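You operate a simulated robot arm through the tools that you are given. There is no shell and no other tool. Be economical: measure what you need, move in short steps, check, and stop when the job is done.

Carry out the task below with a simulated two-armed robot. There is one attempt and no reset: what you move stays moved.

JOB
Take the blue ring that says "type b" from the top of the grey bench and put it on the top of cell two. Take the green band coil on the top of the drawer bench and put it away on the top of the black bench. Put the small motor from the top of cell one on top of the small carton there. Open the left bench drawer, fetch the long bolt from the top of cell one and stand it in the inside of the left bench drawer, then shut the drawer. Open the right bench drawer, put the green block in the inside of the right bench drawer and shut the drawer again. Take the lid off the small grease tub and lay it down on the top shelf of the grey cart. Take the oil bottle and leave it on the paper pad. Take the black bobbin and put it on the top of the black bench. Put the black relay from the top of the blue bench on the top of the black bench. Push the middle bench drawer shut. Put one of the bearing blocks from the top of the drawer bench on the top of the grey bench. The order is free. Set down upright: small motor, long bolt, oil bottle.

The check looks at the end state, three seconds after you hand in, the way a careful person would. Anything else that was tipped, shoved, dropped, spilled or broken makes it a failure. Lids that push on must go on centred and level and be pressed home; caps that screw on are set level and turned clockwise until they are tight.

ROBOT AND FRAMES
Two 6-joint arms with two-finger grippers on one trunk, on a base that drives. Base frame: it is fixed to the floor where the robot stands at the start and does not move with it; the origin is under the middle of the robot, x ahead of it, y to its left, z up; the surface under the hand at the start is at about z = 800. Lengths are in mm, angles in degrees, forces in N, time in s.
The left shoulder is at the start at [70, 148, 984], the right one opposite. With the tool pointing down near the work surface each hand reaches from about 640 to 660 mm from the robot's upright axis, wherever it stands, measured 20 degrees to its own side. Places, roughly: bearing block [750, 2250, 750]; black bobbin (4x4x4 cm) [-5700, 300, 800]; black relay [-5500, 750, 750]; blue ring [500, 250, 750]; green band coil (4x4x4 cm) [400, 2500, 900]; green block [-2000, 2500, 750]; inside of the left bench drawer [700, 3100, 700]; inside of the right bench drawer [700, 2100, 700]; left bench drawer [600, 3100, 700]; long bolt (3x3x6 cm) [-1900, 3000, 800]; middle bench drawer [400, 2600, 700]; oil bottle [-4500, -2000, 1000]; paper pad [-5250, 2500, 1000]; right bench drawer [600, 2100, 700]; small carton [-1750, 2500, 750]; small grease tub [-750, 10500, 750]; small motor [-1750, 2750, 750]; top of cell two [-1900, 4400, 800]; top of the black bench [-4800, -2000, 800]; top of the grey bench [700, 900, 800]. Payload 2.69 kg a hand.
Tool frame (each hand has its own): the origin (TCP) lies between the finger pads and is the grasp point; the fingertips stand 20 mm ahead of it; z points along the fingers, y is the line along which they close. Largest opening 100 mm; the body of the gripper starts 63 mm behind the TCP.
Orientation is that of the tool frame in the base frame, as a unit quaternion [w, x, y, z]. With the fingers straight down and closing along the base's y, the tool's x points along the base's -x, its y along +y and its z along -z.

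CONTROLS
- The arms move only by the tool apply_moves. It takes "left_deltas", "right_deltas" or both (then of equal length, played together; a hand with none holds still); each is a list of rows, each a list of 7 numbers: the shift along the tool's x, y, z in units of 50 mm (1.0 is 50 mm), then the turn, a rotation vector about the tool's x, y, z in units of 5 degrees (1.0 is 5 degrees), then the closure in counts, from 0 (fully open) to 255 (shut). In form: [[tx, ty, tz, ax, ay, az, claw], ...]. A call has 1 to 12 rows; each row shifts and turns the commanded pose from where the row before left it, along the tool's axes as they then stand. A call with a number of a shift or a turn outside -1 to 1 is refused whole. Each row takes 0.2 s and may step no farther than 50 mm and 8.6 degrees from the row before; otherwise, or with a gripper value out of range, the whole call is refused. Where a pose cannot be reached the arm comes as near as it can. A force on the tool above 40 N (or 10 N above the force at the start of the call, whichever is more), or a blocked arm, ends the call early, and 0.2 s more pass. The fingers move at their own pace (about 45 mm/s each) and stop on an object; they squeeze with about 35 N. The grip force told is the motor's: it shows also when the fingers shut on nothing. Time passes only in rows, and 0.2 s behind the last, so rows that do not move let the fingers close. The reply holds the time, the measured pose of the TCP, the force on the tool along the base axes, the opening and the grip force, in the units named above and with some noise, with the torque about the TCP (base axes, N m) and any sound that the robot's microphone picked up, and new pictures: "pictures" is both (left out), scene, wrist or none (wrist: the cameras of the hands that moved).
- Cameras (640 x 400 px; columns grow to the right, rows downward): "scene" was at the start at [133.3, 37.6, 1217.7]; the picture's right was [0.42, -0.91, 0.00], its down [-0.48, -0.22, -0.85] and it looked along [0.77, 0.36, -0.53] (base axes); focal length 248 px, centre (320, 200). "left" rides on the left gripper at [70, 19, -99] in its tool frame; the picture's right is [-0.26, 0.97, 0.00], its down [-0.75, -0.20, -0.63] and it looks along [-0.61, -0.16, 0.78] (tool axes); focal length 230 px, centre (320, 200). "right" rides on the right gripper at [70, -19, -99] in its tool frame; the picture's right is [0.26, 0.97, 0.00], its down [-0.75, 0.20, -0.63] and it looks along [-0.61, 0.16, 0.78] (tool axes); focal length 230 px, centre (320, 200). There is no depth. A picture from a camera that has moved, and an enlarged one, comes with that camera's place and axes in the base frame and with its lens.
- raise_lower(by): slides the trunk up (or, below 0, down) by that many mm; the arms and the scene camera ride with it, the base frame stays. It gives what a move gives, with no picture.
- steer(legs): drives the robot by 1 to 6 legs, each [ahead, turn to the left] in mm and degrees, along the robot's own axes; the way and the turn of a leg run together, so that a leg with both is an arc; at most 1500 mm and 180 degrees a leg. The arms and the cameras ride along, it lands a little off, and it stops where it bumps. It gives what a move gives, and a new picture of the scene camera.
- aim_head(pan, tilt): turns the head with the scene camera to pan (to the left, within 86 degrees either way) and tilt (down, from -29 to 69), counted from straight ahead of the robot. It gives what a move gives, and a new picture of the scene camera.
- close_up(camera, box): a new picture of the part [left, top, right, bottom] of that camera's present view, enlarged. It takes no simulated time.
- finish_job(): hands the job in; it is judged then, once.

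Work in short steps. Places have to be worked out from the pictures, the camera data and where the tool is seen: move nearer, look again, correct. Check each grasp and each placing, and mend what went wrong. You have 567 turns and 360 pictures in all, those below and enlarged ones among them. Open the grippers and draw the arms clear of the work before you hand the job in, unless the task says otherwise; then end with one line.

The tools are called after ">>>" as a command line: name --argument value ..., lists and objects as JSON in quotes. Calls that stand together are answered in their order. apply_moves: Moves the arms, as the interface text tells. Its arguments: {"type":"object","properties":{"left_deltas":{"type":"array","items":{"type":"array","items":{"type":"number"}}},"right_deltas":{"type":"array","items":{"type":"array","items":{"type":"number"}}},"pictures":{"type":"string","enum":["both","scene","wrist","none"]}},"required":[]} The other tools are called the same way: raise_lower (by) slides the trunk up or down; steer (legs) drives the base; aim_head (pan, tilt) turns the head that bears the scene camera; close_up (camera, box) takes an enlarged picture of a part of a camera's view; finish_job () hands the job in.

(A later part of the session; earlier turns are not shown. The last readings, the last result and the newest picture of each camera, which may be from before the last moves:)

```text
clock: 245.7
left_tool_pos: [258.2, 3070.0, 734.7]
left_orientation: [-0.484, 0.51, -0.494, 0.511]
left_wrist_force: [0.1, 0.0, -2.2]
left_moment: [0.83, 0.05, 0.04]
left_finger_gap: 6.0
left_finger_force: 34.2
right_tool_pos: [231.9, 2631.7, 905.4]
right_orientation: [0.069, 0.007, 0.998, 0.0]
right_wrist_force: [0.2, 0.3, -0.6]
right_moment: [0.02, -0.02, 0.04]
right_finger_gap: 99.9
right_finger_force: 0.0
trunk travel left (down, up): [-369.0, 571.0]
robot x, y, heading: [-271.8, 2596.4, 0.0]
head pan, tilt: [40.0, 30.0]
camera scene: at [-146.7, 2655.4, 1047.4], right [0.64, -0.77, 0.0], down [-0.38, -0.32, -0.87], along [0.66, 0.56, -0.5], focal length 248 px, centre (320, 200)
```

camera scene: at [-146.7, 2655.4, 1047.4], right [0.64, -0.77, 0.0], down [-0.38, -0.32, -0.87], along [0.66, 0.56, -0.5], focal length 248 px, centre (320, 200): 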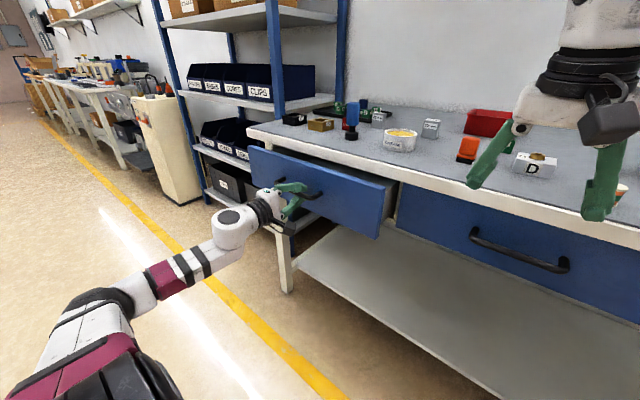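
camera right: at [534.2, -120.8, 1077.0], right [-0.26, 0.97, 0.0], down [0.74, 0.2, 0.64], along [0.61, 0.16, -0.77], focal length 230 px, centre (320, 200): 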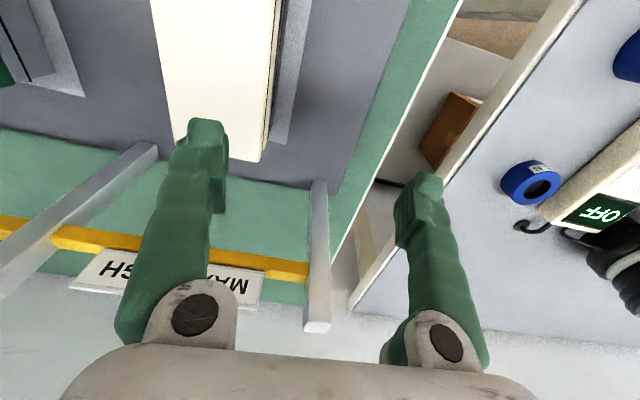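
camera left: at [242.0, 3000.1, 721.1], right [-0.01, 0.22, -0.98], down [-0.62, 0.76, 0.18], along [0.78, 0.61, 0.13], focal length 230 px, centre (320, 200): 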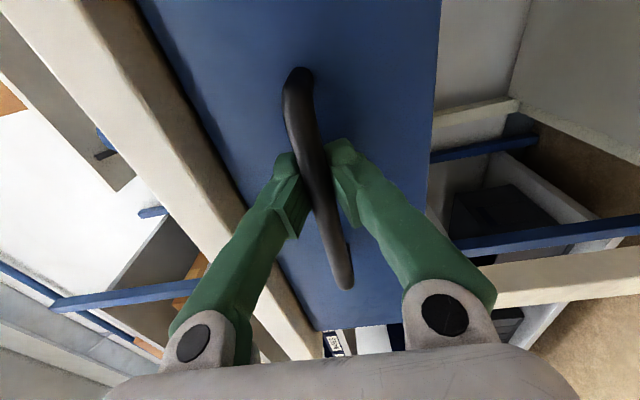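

It opens. Pull another 140 mm.

>>> steer --legs '[[-140, 0]]'

```text
clock: 247.0
left_tool_pos: [117.4, 3068.0, 734.6]
left_orientation: [-0.484, 0.51, -0.496, 0.509]
left_wrist_force: [1.1, -15.8, -9.0]
left_moment: [0.99, 0.04, -0.09]
left_finger_gap: 5.7
left_finger_force: 33.9
right_tool_pos: [92.2, 2630.2, 905.8]
right_orientation: [0.069, 0.005, 0.998, 0.002]
right_wrist_force: [0.3, -0.2, 0.9]
right_moment: [0.01, -0.02, -0.01]
right_finger_gap: 99.9
right_finger_force: 0.0
trunk travel left (down, up): [-369.0, 571.0]
robot x, y, heading: [-404.3, 2599.0, -0.1]
head pan, tilt: [40.0, 30.0]
camera scene: at [-286.1, 2653.8, 1047.3], right [0.64, -0.77, 0.0], down [-0.38, -0.32, -0.87], along [0.66, 0.56, -0.5], focal length 248 px, centre (320, 200)
```

scene: 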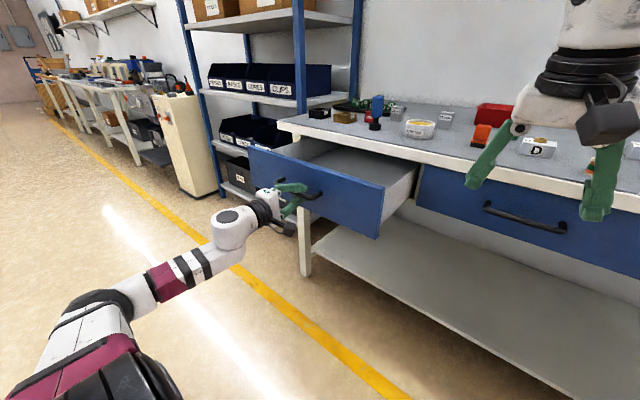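

Left drawer is open ~220 mm. Release, back away, raise and go to the right drawer.

>>> apply_moves --left_deltas '[[0, 0, 0, 0, 0, 0, 128], [0, 0, 0, 0, 0, 0, 128], [0, 0, 0, 0, 0, 0, 128]]' --pictures "none"

>>> steer --legs '[[-160, 0]]'

>>> raise_lower --by 150

>>> steer --legs '[[0, -90], [955, 0], [0, 90]]'

```text
clock: 247.8
left_tool_pos: [116.2, 3069.8, 734.8]
left_orientation: [-0.485, 0.51, -0.495, 0.51]
left_wrist_force: [0.0, -0.5, -0.4]
left_moment: [0.04, -0.01, -0.01]
left_finger_gap: 49.9
left_finger_force: 0.1
right_tool_pos: [90.1, 2632.4, 905.5]
right_orientation: [0.07, 0.005, 0.998, 0.0]
right_wrist_force: [0.1, -0.7, 0.3]
right_moment: [-0.02, 0.01, 0.01]
right_finger_gap: 99.8
right_finger_force: 0.1
trunk travel left (down, up): [-369.0, 571.0]
robot x, y, heading: [-404.5, 2601.7, -0.1]
head pan, tilt: [40.0, 30.0]
```

```text
clock: 249.3
left_tool_pos: [-44.0, 3069.8, 735.1]
left_orientation: [-0.484, 0.509, -0.495, 0.511]
left_wrist_force: [-0.3, 0.1, -0.1]
left_moment: [-0.01, 0.0, 0.0]
left_finger_gap: 50.0
left_finger_force: 0.0
right_tool_pos: [-70.4, 2632.6, 906.0]
right_orientation: [0.07, 0.005, 0.998, 0.0]
right_wrist_force: [0.8, 0.6, 0.6]
right_moment: [-0.01, 0.0, 0.02]
right_finger_gap: 100.1
right_finger_force: 0.1
trunk travel left (down, up): [-369.0, 571.0]
robot x, y, heading: [-567.0, 2594.5, -0.2]
head pan, tilt: [40.0, 30.0]
camera scene: at [-449.2, 2655.6, 1047.5], right [0.64, -0.77, 0.0], down [-0.38, -0.32, -0.87], along [0.66, 0.56, -0.5], focal length 248 px, centre (320, 200)
```

scene: 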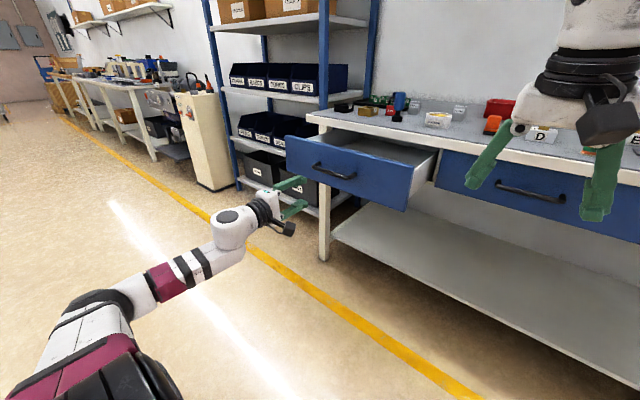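

```text
clock: 251.0
left_tool_pos: [-44.1, 3069.3, 884.3]
left_orientation: [-0.485, 0.509, -0.496, 0.51]
left_wrist_force: [-0.2, 0.3, -0.1]
left_moment: [-0.01, -0.03, 0.01]
left_finger_gap: 49.8
left_finger_force: 0.1
right_tool_pos: [-70.4, 2633.2, 1055.0]
right_orientation: [0.069, 0.005, 0.998, 0.0]
right_wrist_force: [-0.9, 0.4, 0.3]
right_moment: [0.01, 0.0, 0.02]
right_finger_gap: 99.8
right_finger_force: 0.0
trunk travel left (down, up): [-519.0, 421.0]
robot x, y, heading: [-570.4, 2597.0, -0.2]
head pan, tilt: [40.0, 30.0]
```

```text
clock: 252.0
left_tool_pos: [-26.0, 3047.8, 884.4]
left_orientation: [-0.473, 0.499, -0.507, 0.519]
left_wrist_force: [0.2, -0.7, -0.3]
left_moment: [-0.01, 0.03, 0.0]
left_finger_gap: 49.9
left_finger_force: 0.0
right_tool_pos: [-68.3, 2612.5, 1056.0]
right_orientation: [0.068, 0.025, 0.997, -0.001]
right_wrist_force: [0.4, -0.1, -0.2]
right_moment: [0.03, 0.02, 0.01]
right_finger_gap: 99.9
right_finger_force: 0.1
trunk travel left (down, up): [-519.0, 421.0]
robot x, y, heading: [-573.3, 2594.4, -2.0]
head pan, tilt: [40.0, 30.0]
stopped in leg 1: the robot was blocked; the commanded pose is now the measured one
camera scene: at [-446.0, 2650.6, 1197.4], right [0.61, -0.79, 0.0], down [-0.4, -0.31, -0.87], along [0.68, 0.53, -0.5], focal length 248 px, centre (320, 200)
```

scene: 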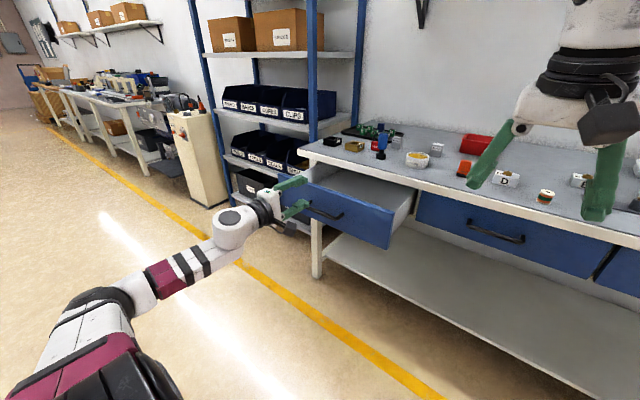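

Blocked again early; earlier a retry worked, so retry the turn.

>>> steer --legs '[[0, -88]]'

```text
clock: 256.1
left_tool_pos: [-92.8, 2077.0, 884.1]
left_orientation: [-0.016, -0.013, 0.711, -0.703]
left_wrist_force: [0.1, -0.8, -0.5]
left_moment: [-0.04, 0.0, -0.02]
left_finger_gap: 49.9
left_finger_force: 0.0
right_tool_pos: [-530.3, 2098.1, 1056.0]
right_orientation: [0.049, 0.706, 0.705, -0.049]
right_wrist_force: [-0.1, 0.1, -0.1]
right_moment: [0.0, 0.0, -0.03]
right_finger_gap: 100.0
right_finger_force: 0.1
trunk travel left (down, up): [-519.0, 421.0]
robot x, y, heading: [-572.8, 2599.5, -89.0]
head pan, tilt: [40.0, 30.0]
camera scene: at [-508.1, 2478.5, 1197.4], right [-0.76, -0.65, 0.0], down [-0.33, 0.38, -0.87], along [0.56, -0.66, -0.5], focal length 248 px, centre (320, 200)
```

scene: 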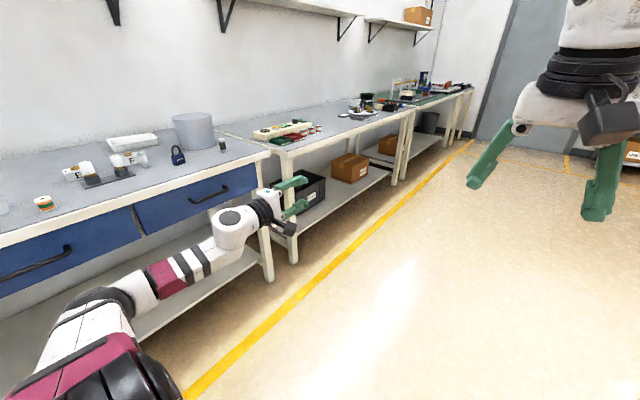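

Works. Drive to y≈1645 and turn to face the right drawer.

>>> steer --legs '[[950, 0]]'

>>> steer --legs '[[0, 89]]'

```text
clock: 261.1
left_tool_pos: [-86.0, 1130.7, 883.8]
left_orientation: [-0.017, -0.011, 0.711, -0.703]
left_wrist_force: [0.1, -0.8, 0.2]
left_moment: [0.01, 0.03, -0.02]
left_finger_gap: 49.9
left_finger_force: 0.1
right_tool_pos: [-522.8, 1153.7, 1056.2]
right_orientation: [0.048, 0.708, 0.703, -0.049]
right_wrist_force: [0.3, -0.8, -0.3]
right_moment: [-0.03, -0.01, 0.01]
right_finger_gap: 99.9
right_finger_force: 0.0
trunk travel left (down, up): [-519.0, 421.0]
robot x, y, heading: [-559.6, 1652.5, -89.6]
head pan, tilt: [40.0, 30.0]
camera scene: at [-500.0, 1534.0, 1197.4], right [-0.76, -0.65, 0.0], down [-0.32, 0.38, -0.87], along [0.56, -0.66, -0.5], focal length 248 px, centre (320, 200)
```

scene: 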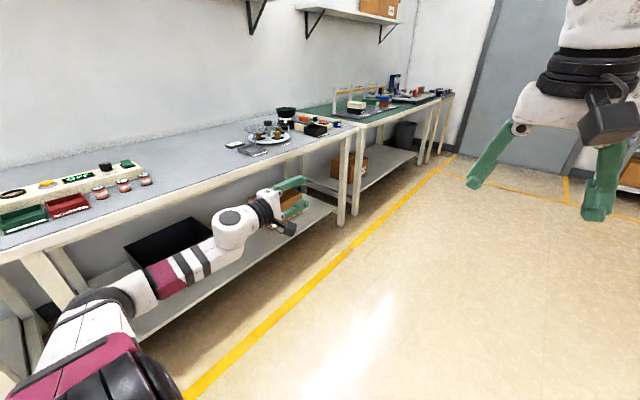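

```text
clock: 262.1
left_tool_pos: [-57.2, 1157.4, 885.4]
left_orientation: [0.002, -0.03, 0.71, -0.703]
left_wrist_force: [0.2, 0.4, 0.6]
left_moment: [-0.01, -0.02, 0.01]
left_finger_gap: 49.8
left_finger_force: 0.1
right_tool_pos: [-494.2, 1157.0, 1055.6]
right_orientation: [0.05, 0.687, 0.723, -0.048]
right_wrist_force: [-0.6, 0.4, 0.7]
right_moment: [0.02, 0.03, -0.01]
right_finger_gap: 100.0
right_finger_force: 0.0
trunk travel left (down, up): [-519.0, 421.0]
robot x, y, heading: [-561.9, 1653.6, -86.5]
head pan, tilt: [40.0, 30.0]
stopped in leg 1: the robot was blocked; the commanded pose is now the measured one
camera scene: at [-492.8, 1537.9, 1197.4], right [-0.73, -0.69, 0.0], down [-0.34, 0.36, -0.87], along [0.59, -0.63, -0.5], focal length 248 px, centre (320, 200)
```

scene: 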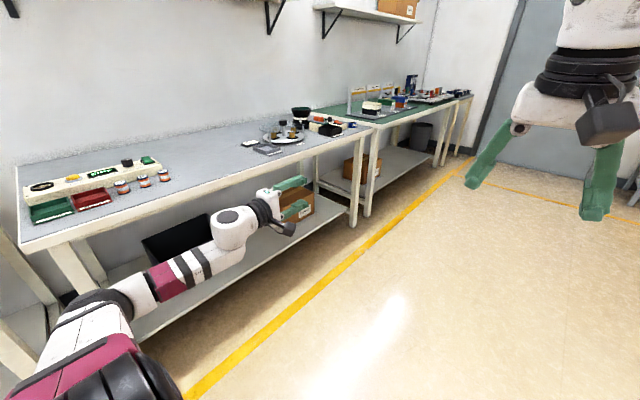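

Retry the turn.

>>> steer --legs '[[0, 86.5]]'

```text
clock: 266.2
left_tool_pos: [-28.2, 2116.0, 885.4]
left_orientation: [-0.48, 0.505, -0.5, 0.515]
left_wrist_force: [0.7, 0.0, -0.1]
left_moment: [0.0, -0.02, 0.03]
left_finger_gap: 49.6
left_finger_force: 0.0
right_tool_pos: [-60.4, 1680.5, 1056.5]
right_orientation: [0.07, 0.012, 0.997, 0.0]
right_wrist_force: [0.2, -0.2, -0.5]
right_moment: [0.04, 0.0, 0.01]
right_finger_gap: 100.4
right_finger_force: 0.0
trunk travel left (down, up): [-519.0, 421.0]
robot x, y, heading: [-561.8, 1653.4, -0.7]
head pan, tilt: [40.0, 30.0]
camera scene: at [-438.9, 1709.4, 1197.4], right [0.63, -0.78, 0.0], down [-0.39, -0.32, -0.87], along [0.67, 0.55, -0.5], focal length 248 px, centre (320, 200)
```

scene: 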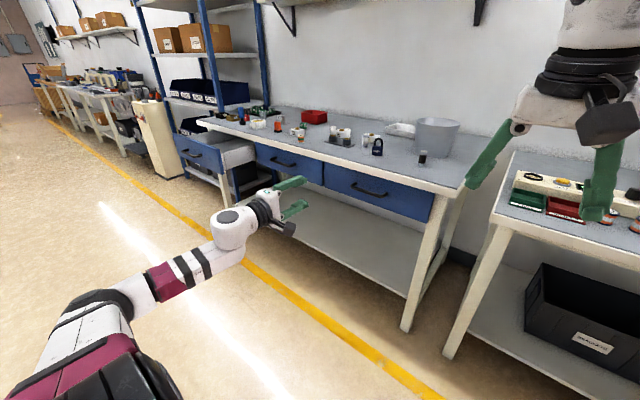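

Lower to handle height, approach and look with the wrist camera.

>>> raise_lower --by -150

>>> steer --legs '[[230, 0.7]]'

>>> apply_moves --left_deltas '[[0, 0, 0, 0, 0, 0, 128]]' --pictures "wrist"

```text
clock: 267.9
left_tool_pos: [-29.8, 2116.2, 734.9]
left_orientation: [-0.479, 0.505, -0.5, 0.515]
left_wrist_force: [-1.1, -0.2, 0.2]
left_moment: [0.01, 0.04, 0.01]
left_finger_gap: 50.0
left_finger_force: 0.0
right_tool_pos: [-61.0, 1680.7, 905.1]
right_orientation: [0.071, 0.013, 0.997, 0.0]
right_wrist_force: [0.8, -0.4, -0.8]
right_moment: [0.01, 0.03, -0.01]
right_finger_gap: 100.1
right_finger_force: 0.1
trunk travel left (down, up): [-369.0, 571.0]
robot x, y, heading: [-559.2, 1651.2, -0.8]
head pan, tilt: [40.0, 30.0]
```

```text
clock: 269.6
left_tool_pos: [195.4, 2119.9, 733.8]
left_orientation: [-0.482, 0.508, -0.497, 0.512]
left_wrist_force: [-0.6, 0.5, -0.4]
left_moment: [-0.01, 0.01, -0.01]
left_finger_gap: 49.8
left_finger_force: 0.0
right_tool_pos: [169.1, 1683.0, 906.8]
right_orientation: [0.07, 0.007, 0.998, -0.001]
right_wrist_force: [-0.3, 0.1, -0.1]
right_moment: [-0.02, 0.0, 0.04]
right_finger_gap: 100.1
right_finger_force: 0.1
trunk travel left (down, up): [-369.0, 571.0]
robot x, y, heading: [-332.1, 1652.4, -0.3]
head pan, tilt: [40.0, 30.0]
camera scene: at [-209.5, 1708.3, 1047.3], right [0.64, -0.77, 0.0], down [-0.39, -0.32, -0.87], along [0.67, 0.55, -0.5], focal length 248 px, centre (320, 200)
```

scene: 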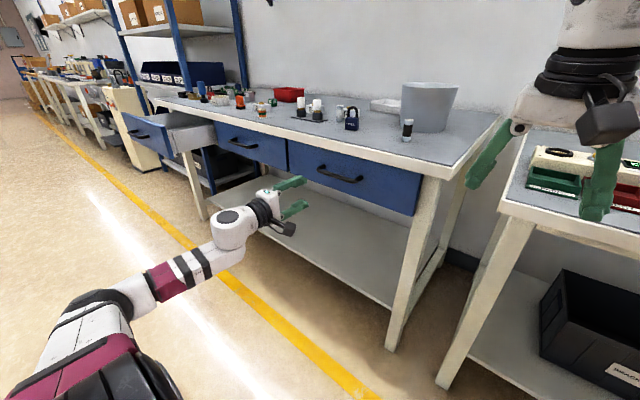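

```text
clock: 270.1
left_tool_pos: [195.6, 2119.6, 734.8]
left_orientation: [-0.482, 0.508, -0.498, 0.512]
left_wrist_force: [0.9, -0.1, -0.2]
left_moment: [-0.03, -0.01, 0.0]
left_finger_gap: 49.9
left_finger_force: 0.1
right_tool_pos: [167.7, 1683.4, 904.8]
right_orientation: [0.069, 0.007, 0.998, 0.0]
right_wrist_force: [-0.3, -0.4, 0.6]
right_moment: [-0.01, -0.01, 0.01]
right_finger_gap: 100.0
right_finger_force: 0.2
trunk travel left (down, up): [-369.0, 571.0]
robot x, y, heading: [-332.6, 1653.5, -0.2]
head pan, tilt: [40.0, 30.0]
camera left: at [96.9, 2050.3, 720.9], right [-0.01, 0.22, -0.98], down [-0.61, 0.77, 0.18], along [0.79, 0.6, 0.13], focal length 230 px, centre (320, 200)
```

left: 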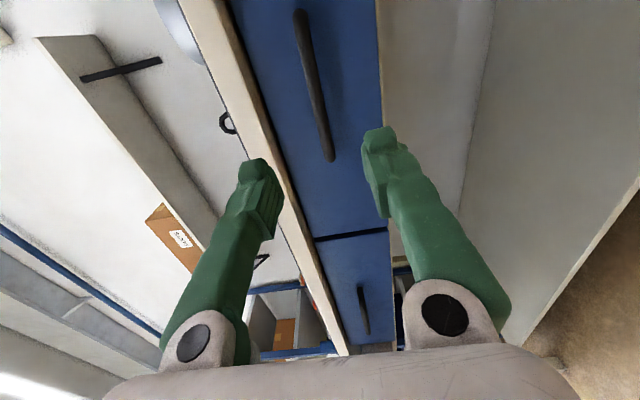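

Bar centred near y≈2112, hand at 2120. Advance 145 mm and grip.

>>> steer --legs '[[146, 0]]'

>>> apply_moves --left_deltas '[[0, 0, 0, 0, 0, 0, 200], [0, 0, 0, 0, 0, 0, 255], [0, 0, 0, 0, 0, 0, 255], [0, 0, 0, 0, 0, 0, 255], [0, 0, 0, 0, 0, 0, 255]]' --pictures "wrist"

```text
clock: 271.4
left_tool_pos: [341.3, 2118.3, 734.3]
left_orientation: [-0.482, 0.508, -0.498, 0.511]
left_wrist_force: [-0.6, 0.4, -0.3]
left_moment: [0.01, 0.01, -0.02]
left_finger_gap: 49.8
left_finger_force: 0.1
right_tool_pos: [314.5, 1683.6, 905.7]
right_orientation: [0.069, 0.007, 0.998, 0.0]
right_wrist_force: [0.8, -0.6, -0.8]
right_moment: [0.04, 0.01, -0.02]
right_finger_gap: 100.2
right_finger_force: 0.0
trunk travel left (down, up): [-369.0, 571.0]
robot x, y, heading: [-182.7, 1646.7, -0.5]
head pan, tilt: [40.0, 30.0]
camera scene: at [-62.9, 1707.6, 1047.3], right [0.64, -0.77, 0.0], down [-0.39, -0.32, -0.87], along [0.67, 0.55, -0.5], focal length 248 px, centre (320, 200)
```

scene: 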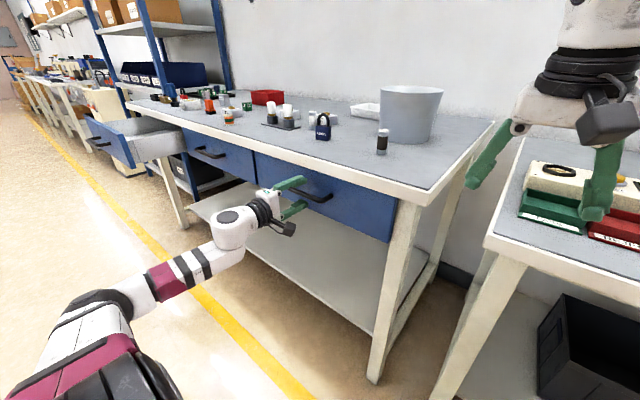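

```text
clock: 272.6
left_tool_pos: [342.4, 2117.9, 734.4]
left_orientation: [-0.483, 0.507, -0.499, 0.511]
left_wrist_force: [0.7, 0.7, 1.3]
left_moment: [0.94, 0.06, -0.02]
left_finger_gap: 6.5
left_finger_force: 34.2
right_tool_pos: [314.2, 1682.2, 905.4]
right_orientation: [0.07, 0.008, 0.997, 0.0]
right_wrist_force: [-0.2, 0.0, -0.3]
right_moment: [0.01, 0.0, -0.01]
right_finger_gap: 99.9
right_finger_force: 0.1
trunk travel left (down, up): [-369.0, 571.0]
robot x, y, heading: [-186.1, 1645.9, -0.4]
head pan, tilt: [40.0, 30.0]
camera left: at [243.1, 2049.5, 721.0], right [-0.01, 0.22, -0.97], down [-0.61, 0.77, 0.18], along [0.79, 0.6, 0.13], focal length 230 px, centre (320, 200)
```

left: 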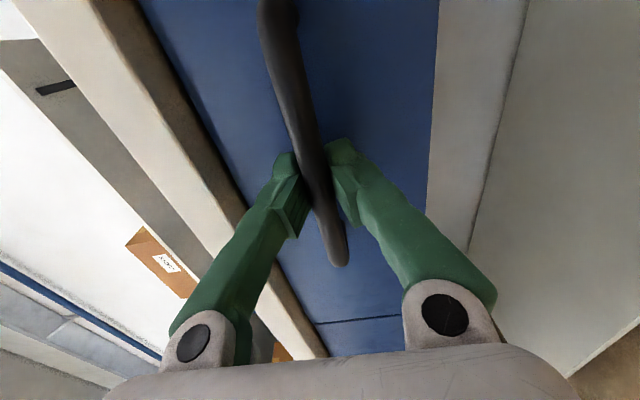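

Gripped. Pull back 225 mm.

>>> steer --legs '[[-110, 0], [-112, 0]]'

>>> apply_moves --left_deltas '[[0, 0, 0, 0, 0, 0, 128], [0, 0, 0, 0, 0, 0, 128], [0, 0, 0, 0, 0, 0, 128]]' --pictures "none"

>>> steer --legs '[[-160, 0]]'

```text
clock: 274.6
left_tool_pos: [121.5, 2117.6, 735.1]
left_orientation: [-0.481, 0.508, -0.5, 0.511]
left_wrist_force: [1.4, -12.5, -6.7]
left_moment: [0.89, 0.07, -0.07]
left_finger_gap: 6.1
left_finger_force: 34.9
right_tool_pos: [91.7, 1682.8, 905.6]
right_orientation: [0.07, 0.008, 0.998, 0.002]
right_wrist_force: [-0.5, -0.6, 0.0]
right_moment: [-0.02, -0.02, -0.02]
right_finger_gap: 100.0
right_finger_force: 0.1
trunk travel left (down, up): [-369.0, 571.0]
robot x, y, heading: [-405.7, 1653.4, -0.6]
head pan, tilt: [40.0, 30.0]
camera scene: at [-285.9, 1706.8, 1047.3], right [0.64, -0.77, 0.0], down [-0.39, -0.32, -0.87], along [0.67, 0.55, -0.5], focal length 248 px, centre (320, 200)
```

scene: 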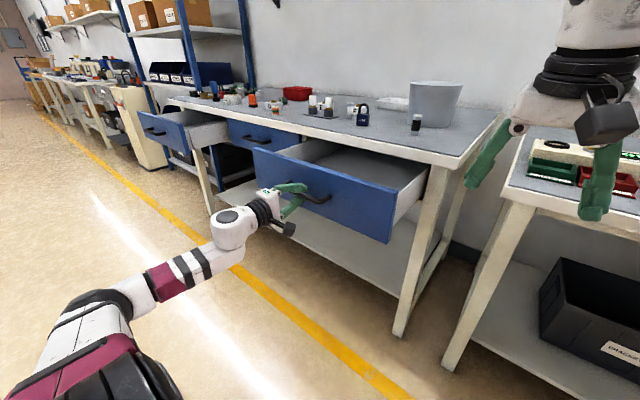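

```text
clock: 275.4
left_tool_pos: [120.6, 2118.4, 735.4]
left_orientation: [-0.481, 0.507, -0.5, 0.512]
left_wrist_force: [-0.4, -0.3, 0.1]
left_moment: [0.05, 0.0, 0.0]
left_finger_gap: 49.6
left_finger_force: 0.1
right_tool_pos: [90.7, 1682.8, 905.0]
right_orientation: [0.071, 0.007, 0.997, 0.001]
right_wrist_force: [-0.3, -0.4, 0.2]
right_moment: [-0.01, 0.02, -0.01]
right_finger_gap: 99.9
right_finger_force: 0.0
trunk travel left (down, up): [-369.0, 571.0]
robot x, y, heading: [-406.9, 1650.8, -0.4]
head pan, tilt: [40.0, 30.0]
```

```text
clock: 276.8
left_tool_pos: [-43.4, 2117.4, 733.9]
left_orientation: [-0.48, 0.507, -0.499, 0.513]
left_wrist_force: [-0.3, 0.0, 0.9]
left_moment: [0.0, -0.03, -0.01]
left_finger_gap: 49.9
left_finger_force: 0.1
right_tool_pos: [-72.9, 1683.2, 906.1]
right_orientation: [0.071, 0.009, 0.997, 0.001]
right_wrist_force: [0.1, 0.6, -0.6]
right_moment: [0.0, -0.05, -0.02]
right_finger_gap: 100.1
right_finger_force: 0.1
trunk travel left (down, up): [-369.0, 571.0]
robot x, y, heading: [-570.1, 1653.2, -0.6]
head pan, tilt: [40.0, 30.0]
camera scene: at [-450.9, 1709.7, 1047.5], right [0.63, -0.77, 0.0], down [-0.39, -0.32, -0.87], along [0.67, 0.55, -0.5], focal length 248 px, centre (320, 200)
```

scene: 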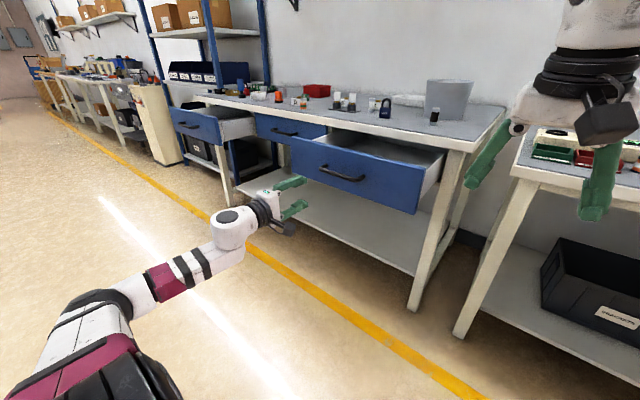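

Both drawers are open. Raise the trunk and turn the left tool back to pointing down.

>>> raise_lower --by 260

>>> apply_moves --left_deltas '[[0, 0.35, 0, -1, 0, 0, 0], [0, 0.35, 0, -1, 0, 0, 0], [0, 0.35, 0, -1, 0, 0, 0], [0, 0.35, 0, -1, 0, 0, 0], [0, 0.35, 0, -1, 0, 0, 0], [0, 0.35, 0, -1, 0, 0, 0], [0, 0.35, 0, -1, 0, 0, 0], [0, 0.35, 0, -1, 0, 0, 0], [0, 0.35, 0, -1, 0, 0, 0], [0, 0.35, 0, -1, 0, 0, 0], [0, 0.35, 0, -1, 0, 0, 0], [0, 0.35, 0, -1, 0, 0, 0]]' --pictures "none"

>>> apply_moves --left_deltas '[[0, 0.35, 0, -1, 0, 0, 0], [0, 0.35, 0, -1, 0, 0, 0], [0, 0.35, 0, -1, 0, 0, 0], [0, 0.35, 0, -1, 0, 0, 0], [0, 0.35, 0, -1, 0, 0, 0], [0, 0.3, 0, -0.6, 0, 0, 0], [0, 0, -0.8, 0, 0, 0, 0], [0, 0, -0.8, 0, 0, 0, 0], [0, 0, -0.8, 0, 0, 0, 0]]' --pictures "none"

```text
clock: 279.5
left_tool_pos: [-42.7, 2118.8, 994.7]
left_orientation: [-0.481, 0.506, -0.5, 0.512]
left_wrist_force: [0.9, -0.9, 0.4]
left_moment: [0.01, 0.04, -0.02]
left_finger_gap: 50.2
left_finger_force: 0.2
right_tool_pos: [-72.5, 1684.3, 1165.2]
right_orientation: [0.071, 0.009, 0.997, 0.001]
right_wrist_force: [-0.7, -0.1, -0.1]
right_moment: [0.02, 0.0, 0.0]
right_finger_gap: 99.9
right_finger_force: 0.0
trunk travel left (down, up): [-629.0, 311.0]
robot x, y, heading: [-577.0, 1650.6, -0.5]
head pan, tilt: [40.0, 30.0]
```

```text
clock: 282.1
left_tool_pos: [-136.8, 2109.1, 833.3]
left_orientation: [0.163, -0.679, 0.689, -0.193]
left_wrist_force: [0.3, 0.4, -0.5]
left_moment: [0.03, -0.01, -0.02]
left_finger_gap: 100.0
left_finger_force: 0.1
left hand out of reach, approached as far as the arm can: row 1, 2
right_tool_pos: [-72.4, 1684.7, 1164.8]
right_orientation: [0.071, 0.008, 0.997, 0.0]
right_wrist_force: [-0.1, -0.3, -0.2]
right_moment: [0.02, 0.0, 0.04]
right_finger_gap: 100.1
right_finger_force: 0.1
trunk travel left (down, up): [-629.0, 311.0]
robot x, y, heading: [-575.2, 1656.3, -0.6]
head pan, tilt: [40.0, 30.0]
```

```text
clock: 284.1
left_tool_pos: [-235.1, 2112.5, 912.8]
left_orientation: [-0.005, -0.698, 0.715, -0.022]
left_wrist_force: [0.2, 0.1, -0.1]
left_moment: [0.01, -0.04, -0.03]
left_finger_gap: 100.0
left_finger_force: 0.2
left hand out of reach, approached as far as the arm can: row 9
right_tool_pos: [-73.1, 1683.1, 1165.1]
right_orientation: [0.07, 0.008, 0.998, 0.001]
right_wrist_force: [-0.8, -0.1, 0.1]
right_moment: [-0.01, 0.03, -0.01]
right_finger_gap: 100.1
right_finger_force: 0.0
trunk travel left (down, up): [-629.0, 311.0]
robot x, y, heading: [-569.9, 1648.8, -0.8]
head pan, tilt: [40.0, 30.0]
```

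Correct the small tilt and extend the hand forward to its usual spot.

>>> apply_moves --left_deltas '[[0, 0, 0, -0.27, -0.44, 0, 0], [0, -0.9, 0, 0, 0, 0, 0], [0, -0.9, 0, 0, 0, 0, 0], [0, 0, -0.9, 0, 0, 0, 0], [0, 0, -0.9, 0, 0, 0, 0]]' --pictures "none"

```text
clock: 285.3
left_tool_pos: [-194.2, 2126.9, 961.4]
left_orientation: [0.002, -0.698, 0.716, -0.002]
left_wrist_force: [0.1, 0.0, 0.2]
left_moment: [0.03, -0.01, 0.02]
left_finger_gap: 100.2
left_finger_force: 0.0
left hand out of reach, approached as far as the arm can: row 3, 4, 5
right_tool_pos: [-73.8, 1683.7, 1165.6]
right_orientation: [0.07, 0.009, 0.997, 0.0]
right_wrist_force: [-0.4, -0.9, 0.1]
right_moment: [0.03, 0.0, 0.01]
right_finger_gap: 100.1
right_finger_force: 0.1
trunk travel left (down, up): [-629.0, 311.0]
robot x, y, heading: [-569.9, 1656.0, -0.6]
head pan, tilt: [40.0, 30.0]
```

Now fetch the bolt: raise the trunk and drive to cell one's right end.

>>> raise_lower --by 130

>>> steer --legs '[[0, 118.6], [1482, 0], [0, 10.6]]'

>>> apply_moves --left_deltas '[[0, 0, 0, 0, 0, 0, 0]]' --pictures "wrist"

```text
clock: 286.9
left_tool_pos: [-191.7, 2128.0, 1091.4]
left_orientation: [0.001, -0.699, 0.715, -0.002]
left_wrist_force: [0.2, -0.4, 0.1]
left_moment: [0.01, 0.01, 0.0]
left_finger_gap: 100.0
left_finger_force: 0.1
right_tool_pos: [-72.1, 1683.2, 1295.7]
right_orientation: [0.07, 0.009, 0.998, 0.0]
right_wrist_force: [1.2, 0.2, -0.5]
right_moment: [-0.02, 0.0, -0.01]
right_finger_gap: 99.9
right_finger_force: 0.2
trunk travel left (down, up): [-759.0, 181.0]
robot x, y, heading: [-571.4, 1650.7, -1.0]
head pan, tilt: [40.0, 30.0]
```

```text
clock: 299.8
left_tool_pos: [-1853.8, 2970.9, 1092.5]
left_orientation: [-0.002, 0.95, 0.312, -0.001]
left_wrist_force: [-0.1, 0.6, -0.7]
left_moment: [0.02, -0.02, 0.01]
left_finger_gap: 100.1
left_finger_force: 0.0
right_tool_pos: [-1578.3, 3339.6, 1295.1]
right_orientation: [-0.029, 0.892, -0.446, -0.064]
right_wrist_force: [0.4, 0.7, -0.3]
right_moment: [0.0, -0.01, 0.03]
right_finger_gap: 99.9
right_finger_force: 0.2
trunk travel left (down, up): [-759.0, 181.0]
robot x, y, heading: [-1248.8, 2960.7, 127.4]
head pan, tilt: [40.0, 30.0]
camera scene: at [-1363.6, 3024.7, 1437.4], right [0.22, 0.98, 0.0], down [0.49, -0.11, -0.87], along [-0.84, 0.19, -0.5], focal length 248 px, centre (320, 200)
```

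scene: 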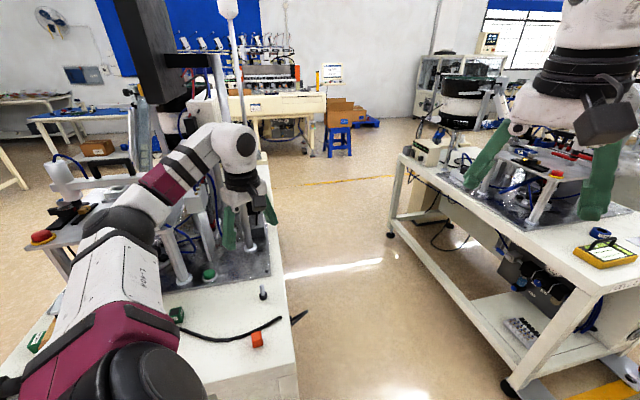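

```text
clock: 300.2
left_tool_pos: [-1856.1, 2971.3, 1090.5]
left_orientation: [-0.003, 0.95, 0.313, 0.0]
left_wrist_force: [-0.6, 0.9, 0.3]
left_moment: [-0.02, 0.01, 0.0]
left_finger_gap: 100.0
left_finger_force: 0.1
right_tool_pos: [-1580.0, 3337.5, 1296.0]
right_orientation: [-0.03, 0.892, -0.446, -0.065]
right_wrist_force: [-0.3, 0.6, 0.4]
right_moment: [-0.05, 0.0, -0.01]
right_finger_gap: 100.1
right_finger_force: 0.1
trunk travel left (down, up): [-759.0, 181.0]
robot x, y, heading: [-1245.5, 2968.3, 127.2]
head pan, tilt: [40.0, 30.0]
camera left: at [-1785.7, 2995.9, 1191.3], right [0.37, -0.93, -0.01], down [-0.72, -0.29, 0.63], along [-0.59, -0.23, -0.78], focal length 230 px, centre (320, 200)
```

left: 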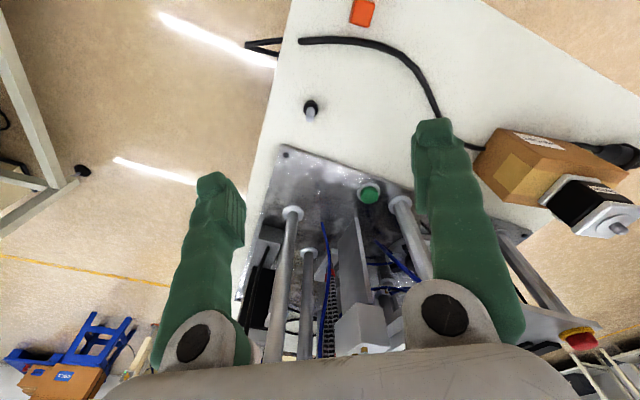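

Bolt at about [−1899, 2968]. Shift above it and lower 190 mm with the trunk.

>>> apply_moves --left_deltas '[[-0.74, -0.48, 0, 0, 0, 0, 0]]' --pictures "none"

>>> raise_lower --by -180

>>> apply_moves --left_deltas '[[0, 0, 0, 0, 0, 0, 0]]' --pictures "wrist"

```text
clock: 300.6
left_tool_pos: [-1895.4, 2960.0, 1081.6]
left_orientation: [-0.006, 0.95, 0.313, -0.001]
left_wrist_force: [-0.3, -0.7, 0.2]
left_moment: [0.02, 0.01, 0.03]
left_finger_gap: 100.1
left_finger_force: 0.1
left hand out of reach, approached as far as the arm can: row 1
right_tool_pos: [-1580.9, 3337.2, 1295.7]
right_orientation: [-0.031, 0.892, -0.446, -0.063]
right_wrist_force: [-0.5, -0.4, 0.5]
right_moment: [0.01, -0.01, 0.01]
right_finger_gap: 99.8
right_finger_force: 0.0
trunk travel left (down, up): [-759.0, 181.0]
robot x, y, heading: [-1249.8, 2964.1, 127.2]
head pan, tilt: [40.0, 30.0]
```

```text
clock: 302.6
left_tool_pos: [-1894.1, 2959.7, 902.9]
left_orientation: [-0.006, 0.95, 0.313, -0.001]
left_wrist_force: [0.4, 0.3, 0.0]
left_moment: [0.01, 0.03, 0.03]
left_finger_gap: 99.7
left_finger_force: 0.0
right_tool_pos: [-1579.3, 3337.6, 1116.4]
right_orientation: [-0.031, 0.892, -0.446, -0.064]
right_wrist_force: [0.6, 0.5, -0.8]
right_moment: [-0.02, -0.02, 0.02]
right_finger_gap: 99.6
right_finger_force: 0.0
trunk travel left (down, up): [-579.0, 361.0]
robot x, y, heading: [-1250.0, 2960.6, 127.4]
head pan, tilt: [40.0, 30.0]
```

```text
clock: 303.0
left_tool_pos: [-1894.1, 2960.6, 901.6]
left_orientation: [-0.006, 0.95, 0.313, -0.001]
left_wrist_force: [-0.9, 1.0, -0.5]
left_moment: [-0.01, 0.03, 0.0]
left_finger_gap: 99.9
left_finger_force: 0.0
right_tool_pos: [-1579.4, 3337.4, 1115.6]
right_orientation: [-0.031, 0.892, -0.446, -0.064]
right_wrist_force: [0.2, -0.8, -0.1]
right_moment: [-0.02, -0.02, 0.03]
right_finger_gap: 100.0
right_finger_force: 0.1
trunk travel left (down, up): [-579.0, 361.0]
robot x, y, heading: [-1250.3, 2963.8, 127.2]
head pan, tilt: [40.0, 30.0]
camera left: at [-1824.6, 2985.4, 1002.7], right [0.37, -0.93, -0.01], down [-0.72, -0.29, 0.63], along [-0.59, -0.22, -0.78], focal length 230 px, centre (320, 200)
```

left: 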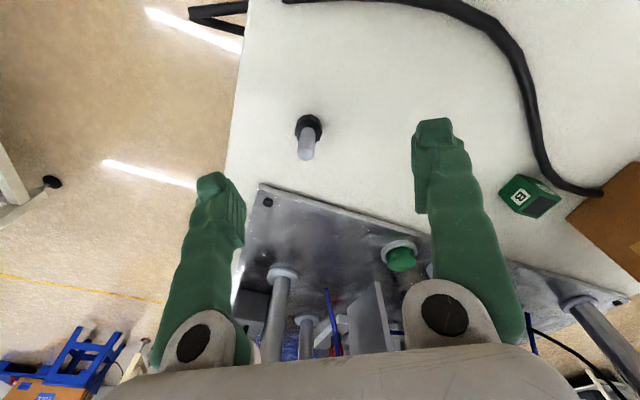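

Bolt axis at [−1904, 2968]. Fine shift, lower so the fingers take the shank just above the head.

>>> apply_moves --left_deltas '[[-0.07, -0.24, 0, 0.1, 0, 0, 0]]' --pictures "none"

>>> raise_lower --by -66

>>> apply_moves --left_deltas '[[0, 0, 0, 0, 0, 0, 100], [0, 0, 0, 0, 0, 0, 100]]' --pictures "wrist"

```text
clock: 303.4
left_tool_pos: [-1904.8, 2968.7, 901.2]
left_orientation: [-0.012, 0.95, 0.313, -0.004]
left_wrist_force: [0.0, -0.1, -0.4]
left_moment: [0.01, -0.02, -0.04]
left_finger_gap: 99.8
left_finger_force: 0.1
right_tool_pos: [-1580.2, 3337.5, 1115.2]
right_orientation: [-0.031, 0.892, -0.446, -0.064]
right_wrist_force: [0.0, 0.2, 0.2]
right_moment: [-0.04, 0.01, 0.02]
right_finger_gap: 100.1
right_finger_force: 0.0
trunk travel left (down, up): [-579.0, 361.0]
robot x, y, heading: [-1246.3, 2964.9, 127.3]
head pan, tilt: [40.0, 30.0]
```

```text
clock: 304.5
left_tool_pos: [-1905.2, 2967.3, 835.4]
left_orientation: [-0.012, 0.95, 0.313, -0.004]
left_wrist_force: [-0.3, -0.1, 0.9]
left_moment: [-0.01, 0.03, 0.01]
left_finger_gap: 100.1
left_finger_force: 0.1
right_tool_pos: [-1579.6, 3336.4, 1049.0]
right_orientation: [-0.031, 0.892, -0.446, -0.064]
right_wrist_force: [0.2, -0.6, 0.6]
right_moment: [0.02, -0.01, -0.01]
right_finger_gap: 99.6
right_finger_force: 0.1
trunk travel left (down, up): [-513.0, 427.0]
robot x, y, heading: [-1245.3, 2962.3, 127.0]
head pan, tilt: [40.0, 30.0]
```

```text
clock: 305.1
left_tool_pos: [-1903.9, 2967.2, 834.8]
left_orientation: [-0.013, 0.949, 0.314, -0.004]
left_wrist_force: [0.2, -0.4, -0.2]
left_moment: [0.03, 0.03, -0.03]
left_finger_gap: 60.6
left_finger_force: 0.0
right_tool_pos: [-1579.2, 3336.6, 1049.1]
right_orientation: [-0.03, 0.892, -0.446, -0.063]
right_wrist_force: [0.2, 0.5, -0.5]
right_moment: [-0.03, -0.01, 0.04]
right_finger_gap: 100.1
right_finger_force: 0.0
trunk travel left (down, up): [-513.0, 427.0]
robot x, y, heading: [-1250.5, 2961.8, 127.4]
head pan, tilt: [40.0, 30.0]
camera left: at [-1833.4, 2990.8, 935.5], right [0.37, -0.93, -0.03], down [-0.71, -0.3, 0.63], along [-0.6, -0.21, -0.77], focal length 230 px, centre (320, 200)
```

left: 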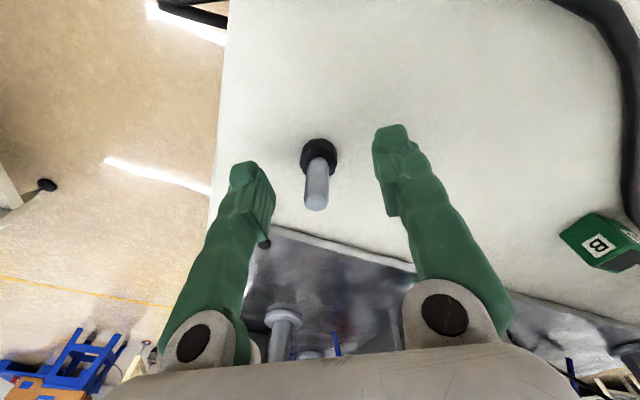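

Bolt centred between the fingers; close.

>>> apply_moves --left_deltas '[[0, 0, 0, 0, 0, 0, 180], [0, 0, 0, 0, 0, 0, 230], [0, 0, 0, 0, 0, 0, 255], [0, 0, 0, 0, 0, 0, 255], [0, 0, 0, 0, 0, 0, 255]]' --pictures "wrist"

```text
clock: 306.3
left_tool_pos: [-1904.1, 2966.8, 835.2]
left_orientation: [-0.012, 0.95, 0.313, -0.003]
left_wrist_force: [0.1, 0.5, -0.9]
left_moment: [0.03, 0.01, 0.0]
left_finger_gap: 10.8
left_finger_force: 34.9
right_tool_pos: [-1578.6, 3337.8, 1050.0]
right_orientation: [-0.031, 0.892, -0.446, -0.065]
right_wrist_force: [-0.1, 0.3, -0.2]
right_moment: [0.03, -0.03, 0.0]
right_finger_gap: 99.8
right_finger_force: 0.0
trunk travel left (down, up): [-513.0, 427.0]
robot x, y, heading: [-1248.8, 2965.4, 127.5]
head pan, tilt: [40.0, 30.0]
camera left: at [-1833.6, 2990.9, 935.4], right [0.37, -0.93, -0.03], down [-0.71, -0.3, 0.63], along [-0.6, -0.21, -0.77], focal length 230 px, centre (320, 200)
```

left: 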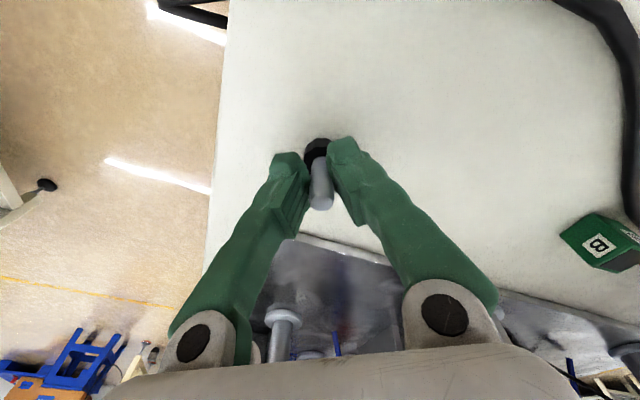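

Bolt gripped. Lift and drive back to the open left drawer.

>>> raise_lower --by 230

>>> steer --legs '[[0, -118.5], [852, 0], [0, -61.3]]'

>>> aim_head --pan 50 --tilt 40

```text
clock: 308.7
left_tool_pos: [-1904.1, 2966.5, 1065.8]
left_orientation: [-0.012, 0.95, 0.313, -0.004]
left_wrist_force: [0.4, 0.7, -0.3]
left_moment: [-0.02, -0.02, 0.01]
left_finger_gap: 11.1
left_finger_force: 34.6
right_tool_pos: [-1580.1, 3337.5, 1279.7]
right_orientation: [-0.031, 0.892, -0.446, -0.065]
right_wrist_force: [0.3, 0.1, 0.0]
right_moment: [-0.04, 0.03, 0.01]
right_finger_gap: 99.7
right_finger_force: 0.1
trunk travel left (down, up): [-743.0, 197.0]
robot x, y, heading: [-1254.5, 2967.3, 127.6]
head pan, tilt: [40.0, 30.0]
```

```text
clock: 321.1
left_tool_pos: [263.9, 3012.2, 1064.7]
left_orientation: [0.003, -0.287, 0.958, -0.012]
left_wrist_force: [0.1, -0.4, -0.7]
left_moment: [-0.01, 0.01, 0.02]
left_finger_gap: 10.7
left_finger_force: 34.8
right_tool_pos: [-80.3, 2659.4, 1279.2]
right_orientation: [0.062, 0.47, 0.88, -0.033]
right_wrist_force: [0.6, 0.0, 0.3]
right_moment: [-0.02, 0.0, -0.01]
right_finger_gap: 100.0
right_finger_force: 0.1
trunk travel left (down, up): [-743.0, 197.0]
robot x, y, heading: [-390.6, 3049.5, -55.8]
head pan, tilt: [40.0, 30.0]
camera scene: at [-273.8, 2984.9, 1421.4], right [-0.27, -0.96, 0.0], down [-0.48, 0.14, -0.87], along [0.83, -0.24, -0.5], focal length 248 px, centre (320, 200)
```

scene: 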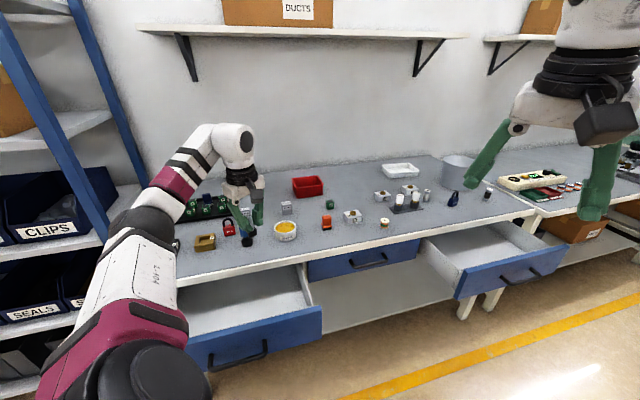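

```text
clock: 321.8
left_tool_pos: [264.2, 3011.3, 1066.0]
left_orientation: [0.003, -0.287, 0.958, -0.012]
left_wrist_force: [-0.4, -0.6, -0.9]
left_moment: [0.0, 0.03, -0.01]
left_finger_gap: 10.7
left_finger_force: 34.9
right_tool_pos: [-80.9, 2657.6, 1280.1]
right_orientation: [0.062, 0.47, 0.88, -0.033]
right_wrist_force: [-0.3, 0.2, -0.9]
right_moment: [0.0, 0.02, -0.01]
right_finger_gap: 99.8
right_finger_force: 0.0
trunk travel left (down, up): [-743.0, 197.0]
robot x, y, heading: [-392.6, 3048.2, -55.8]
head pan, tilt: [50.0, 40.0]
camera scene: at [-276.7, 3000.2, 1406.1], right [-0.1, -0.99, 0.0], down [-0.64, 0.07, -0.77], along [0.76, -0.08, -0.64], focal length 248 px, centre (320, 200)
```

scene: 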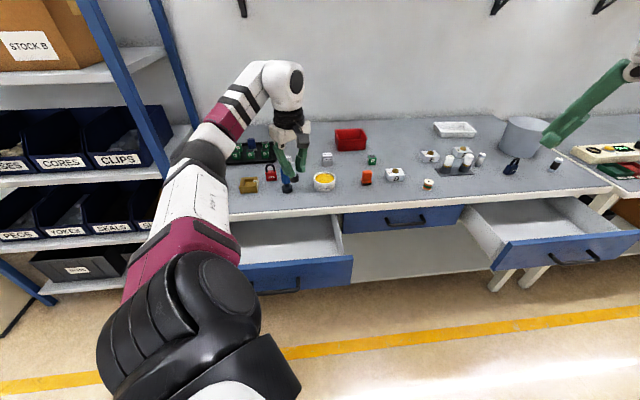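

The hand is above the open drawer interior (x 264, y 3011). Lower 230 mm and look.

>>> raise_lower --by -230

>>> apply_moves --left_deltas '[[0, 0, 0, 0, 0, 0, 255]]' --pictures "both"

```text
clock: 324.2
left_tool_pos: [264.3, 3010.9, 835.9]
left_orientation: [0.004, -0.287, 0.958, -0.012]
left_wrist_force: [-0.2, -0.3, -0.2]
left_moment: [-0.01, -0.03, -0.02]
left_finger_gap: 10.7
left_finger_force: 34.8
right_tool_pos: [-80.7, 2659.0, 1050.4]
right_orientation: [0.063, 0.47, 0.88, -0.032]
right_wrist_force: [0.4, 0.3, 0.0]
right_moment: [-0.01, -0.02, 0.0]
right_finger_gap: 99.8
right_finger_force: 0.0
trunk travel left (down, up): [-513.0, 427.0]
robot x, y, heading: [-387.1, 3051.9, -56.1]
head pan, tilt: [50.0, 40.0]
```

```text
clock: 324.6
left_tool_pos: [263.2, 3010.7, 834.0]
left_orientation: [0.004, -0.287, 0.958, -0.012]
left_wrist_force: [0.2, -0.5, 0.0]
left_moment: [0.05, -0.04, 0.01]
left_finger_gap: 10.9
left_finger_force: 35.0
right_tool_pos: [-81.4, 2658.3, 1048.8]
right_orientation: [0.062, 0.47, 0.88, -0.033]
right_wrist_force: [-0.1, 0.1, -0.6]
right_moment: [0.02, 0.01, 0.02]
right_finger_gap: 100.0
right_finger_force: 0.0
trunk travel left (down, up): [-513.0, 427.0]
robot x, y, heading: [-390.8, 3052.1, -56.0]
head pan, tilt: [50.0, 40.0]
camera scene: at [-276.7, 3000.3, 1176.0], right [-0.1, -0.99, 0.0], down [-0.64, 0.07, -0.77], along [0.76, -0.08, -0.64], focal length 248 px, centre (320, 200)
camera left: at [195.8, 2989.5, 935.3], right [-0.32, 0.95, -0.03], down [0.73, 0.26, 0.63], along [0.61, 0.18, -0.77], focal length 230 px, centre (320, 200)
```

scene: 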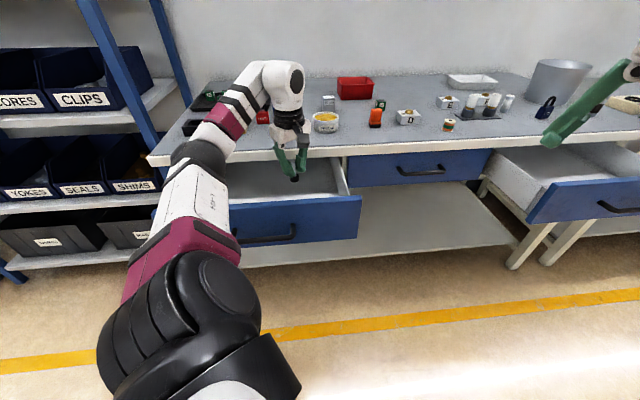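
left: 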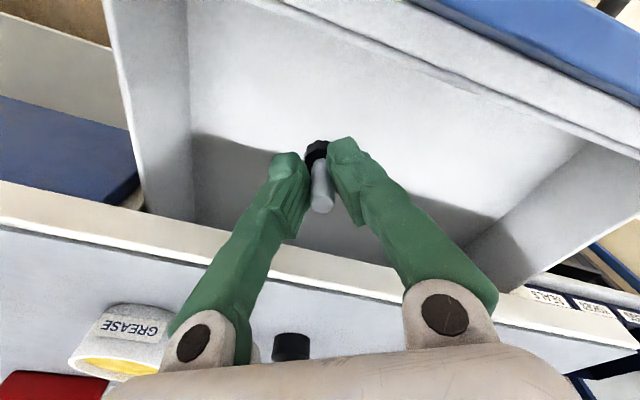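

Inside is empty and the bolt has room. Lower with the trunk 60 mm, then feel with the arm.

>>> raise_lower --by -55

>>> apply_moves --left_deltas '[[0, 0, 0.08, 0, 0, 0, 255], [0, 0, 0.08, 0, 0, 0, 255], [0, 0, 0, 0, 0, 0, 255]]' --pictures "wrist"

```text
clock: 325.6
left_tool_pos: [263.4, 3009.9, 781.5]
left_orientation: [0.003, -0.288, 0.958, -0.013]
left_wrist_force: [0.3, 0.0, -0.6]
left_moment: [0.0, -0.03, -0.02]
left_finger_gap: 11.0
left_finger_force: 35.0
right_tool_pos: [-81.7, 2658.4, 994.3]
right_orientation: [0.063, 0.47, 0.88, -0.032]
right_wrist_force: [-0.3, 0.7, -0.8]
right_moment: [0.0, -0.02, -0.01]
right_finger_gap: 100.1
right_finger_force: 0.1
trunk travel left (down, up): [-458.0, 482.0]
robot x, y, heading: [-390.1, 3049.9, -56.0]
head pan, tilt: [50.0, 40.0]
```

```text
clock: 326.4
left_tool_pos: [263.2, 3010.6, 773.1]
left_orientation: [0.004, -0.288, 0.958, -0.013]
left_wrist_force: [-0.6, -0.7, -0.4]
left_moment: [-0.01, -0.01, 0.01]
left_finger_gap: 10.7
left_finger_force: 34.5
right_tool_pos: [-79.9, 2658.7, 994.4]
right_orientation: [0.062, 0.47, 0.88, -0.033]
right_wrist_force: [0.4, 0.2, -0.4]
right_moment: [0.01, 0.03, -0.03]
right_finger_gap: 99.9
right_finger_force: 0.1
trunk travel left (down, up): [-458.0, 482.0]
robot x, y, heading: [-389.7, 3047.6, -55.8]
head pan, tilt: [50.0, 40.0]
camera left: at [196.0, 2989.7, 871.8], right [-0.32, 0.95, -0.02], down [0.73, 0.26, 0.63], along [0.61, 0.18, -0.77], focal length 230 px, centre (320, 200)
```

left: 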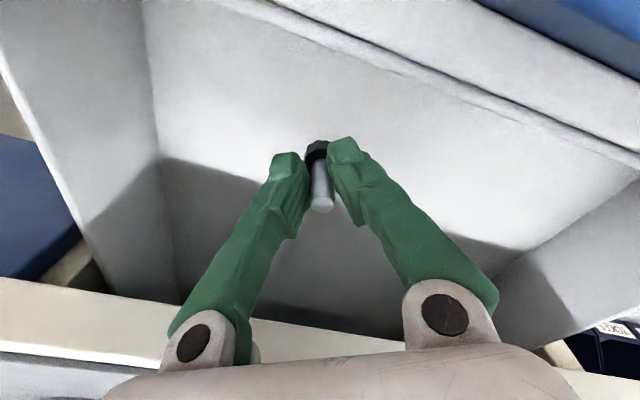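

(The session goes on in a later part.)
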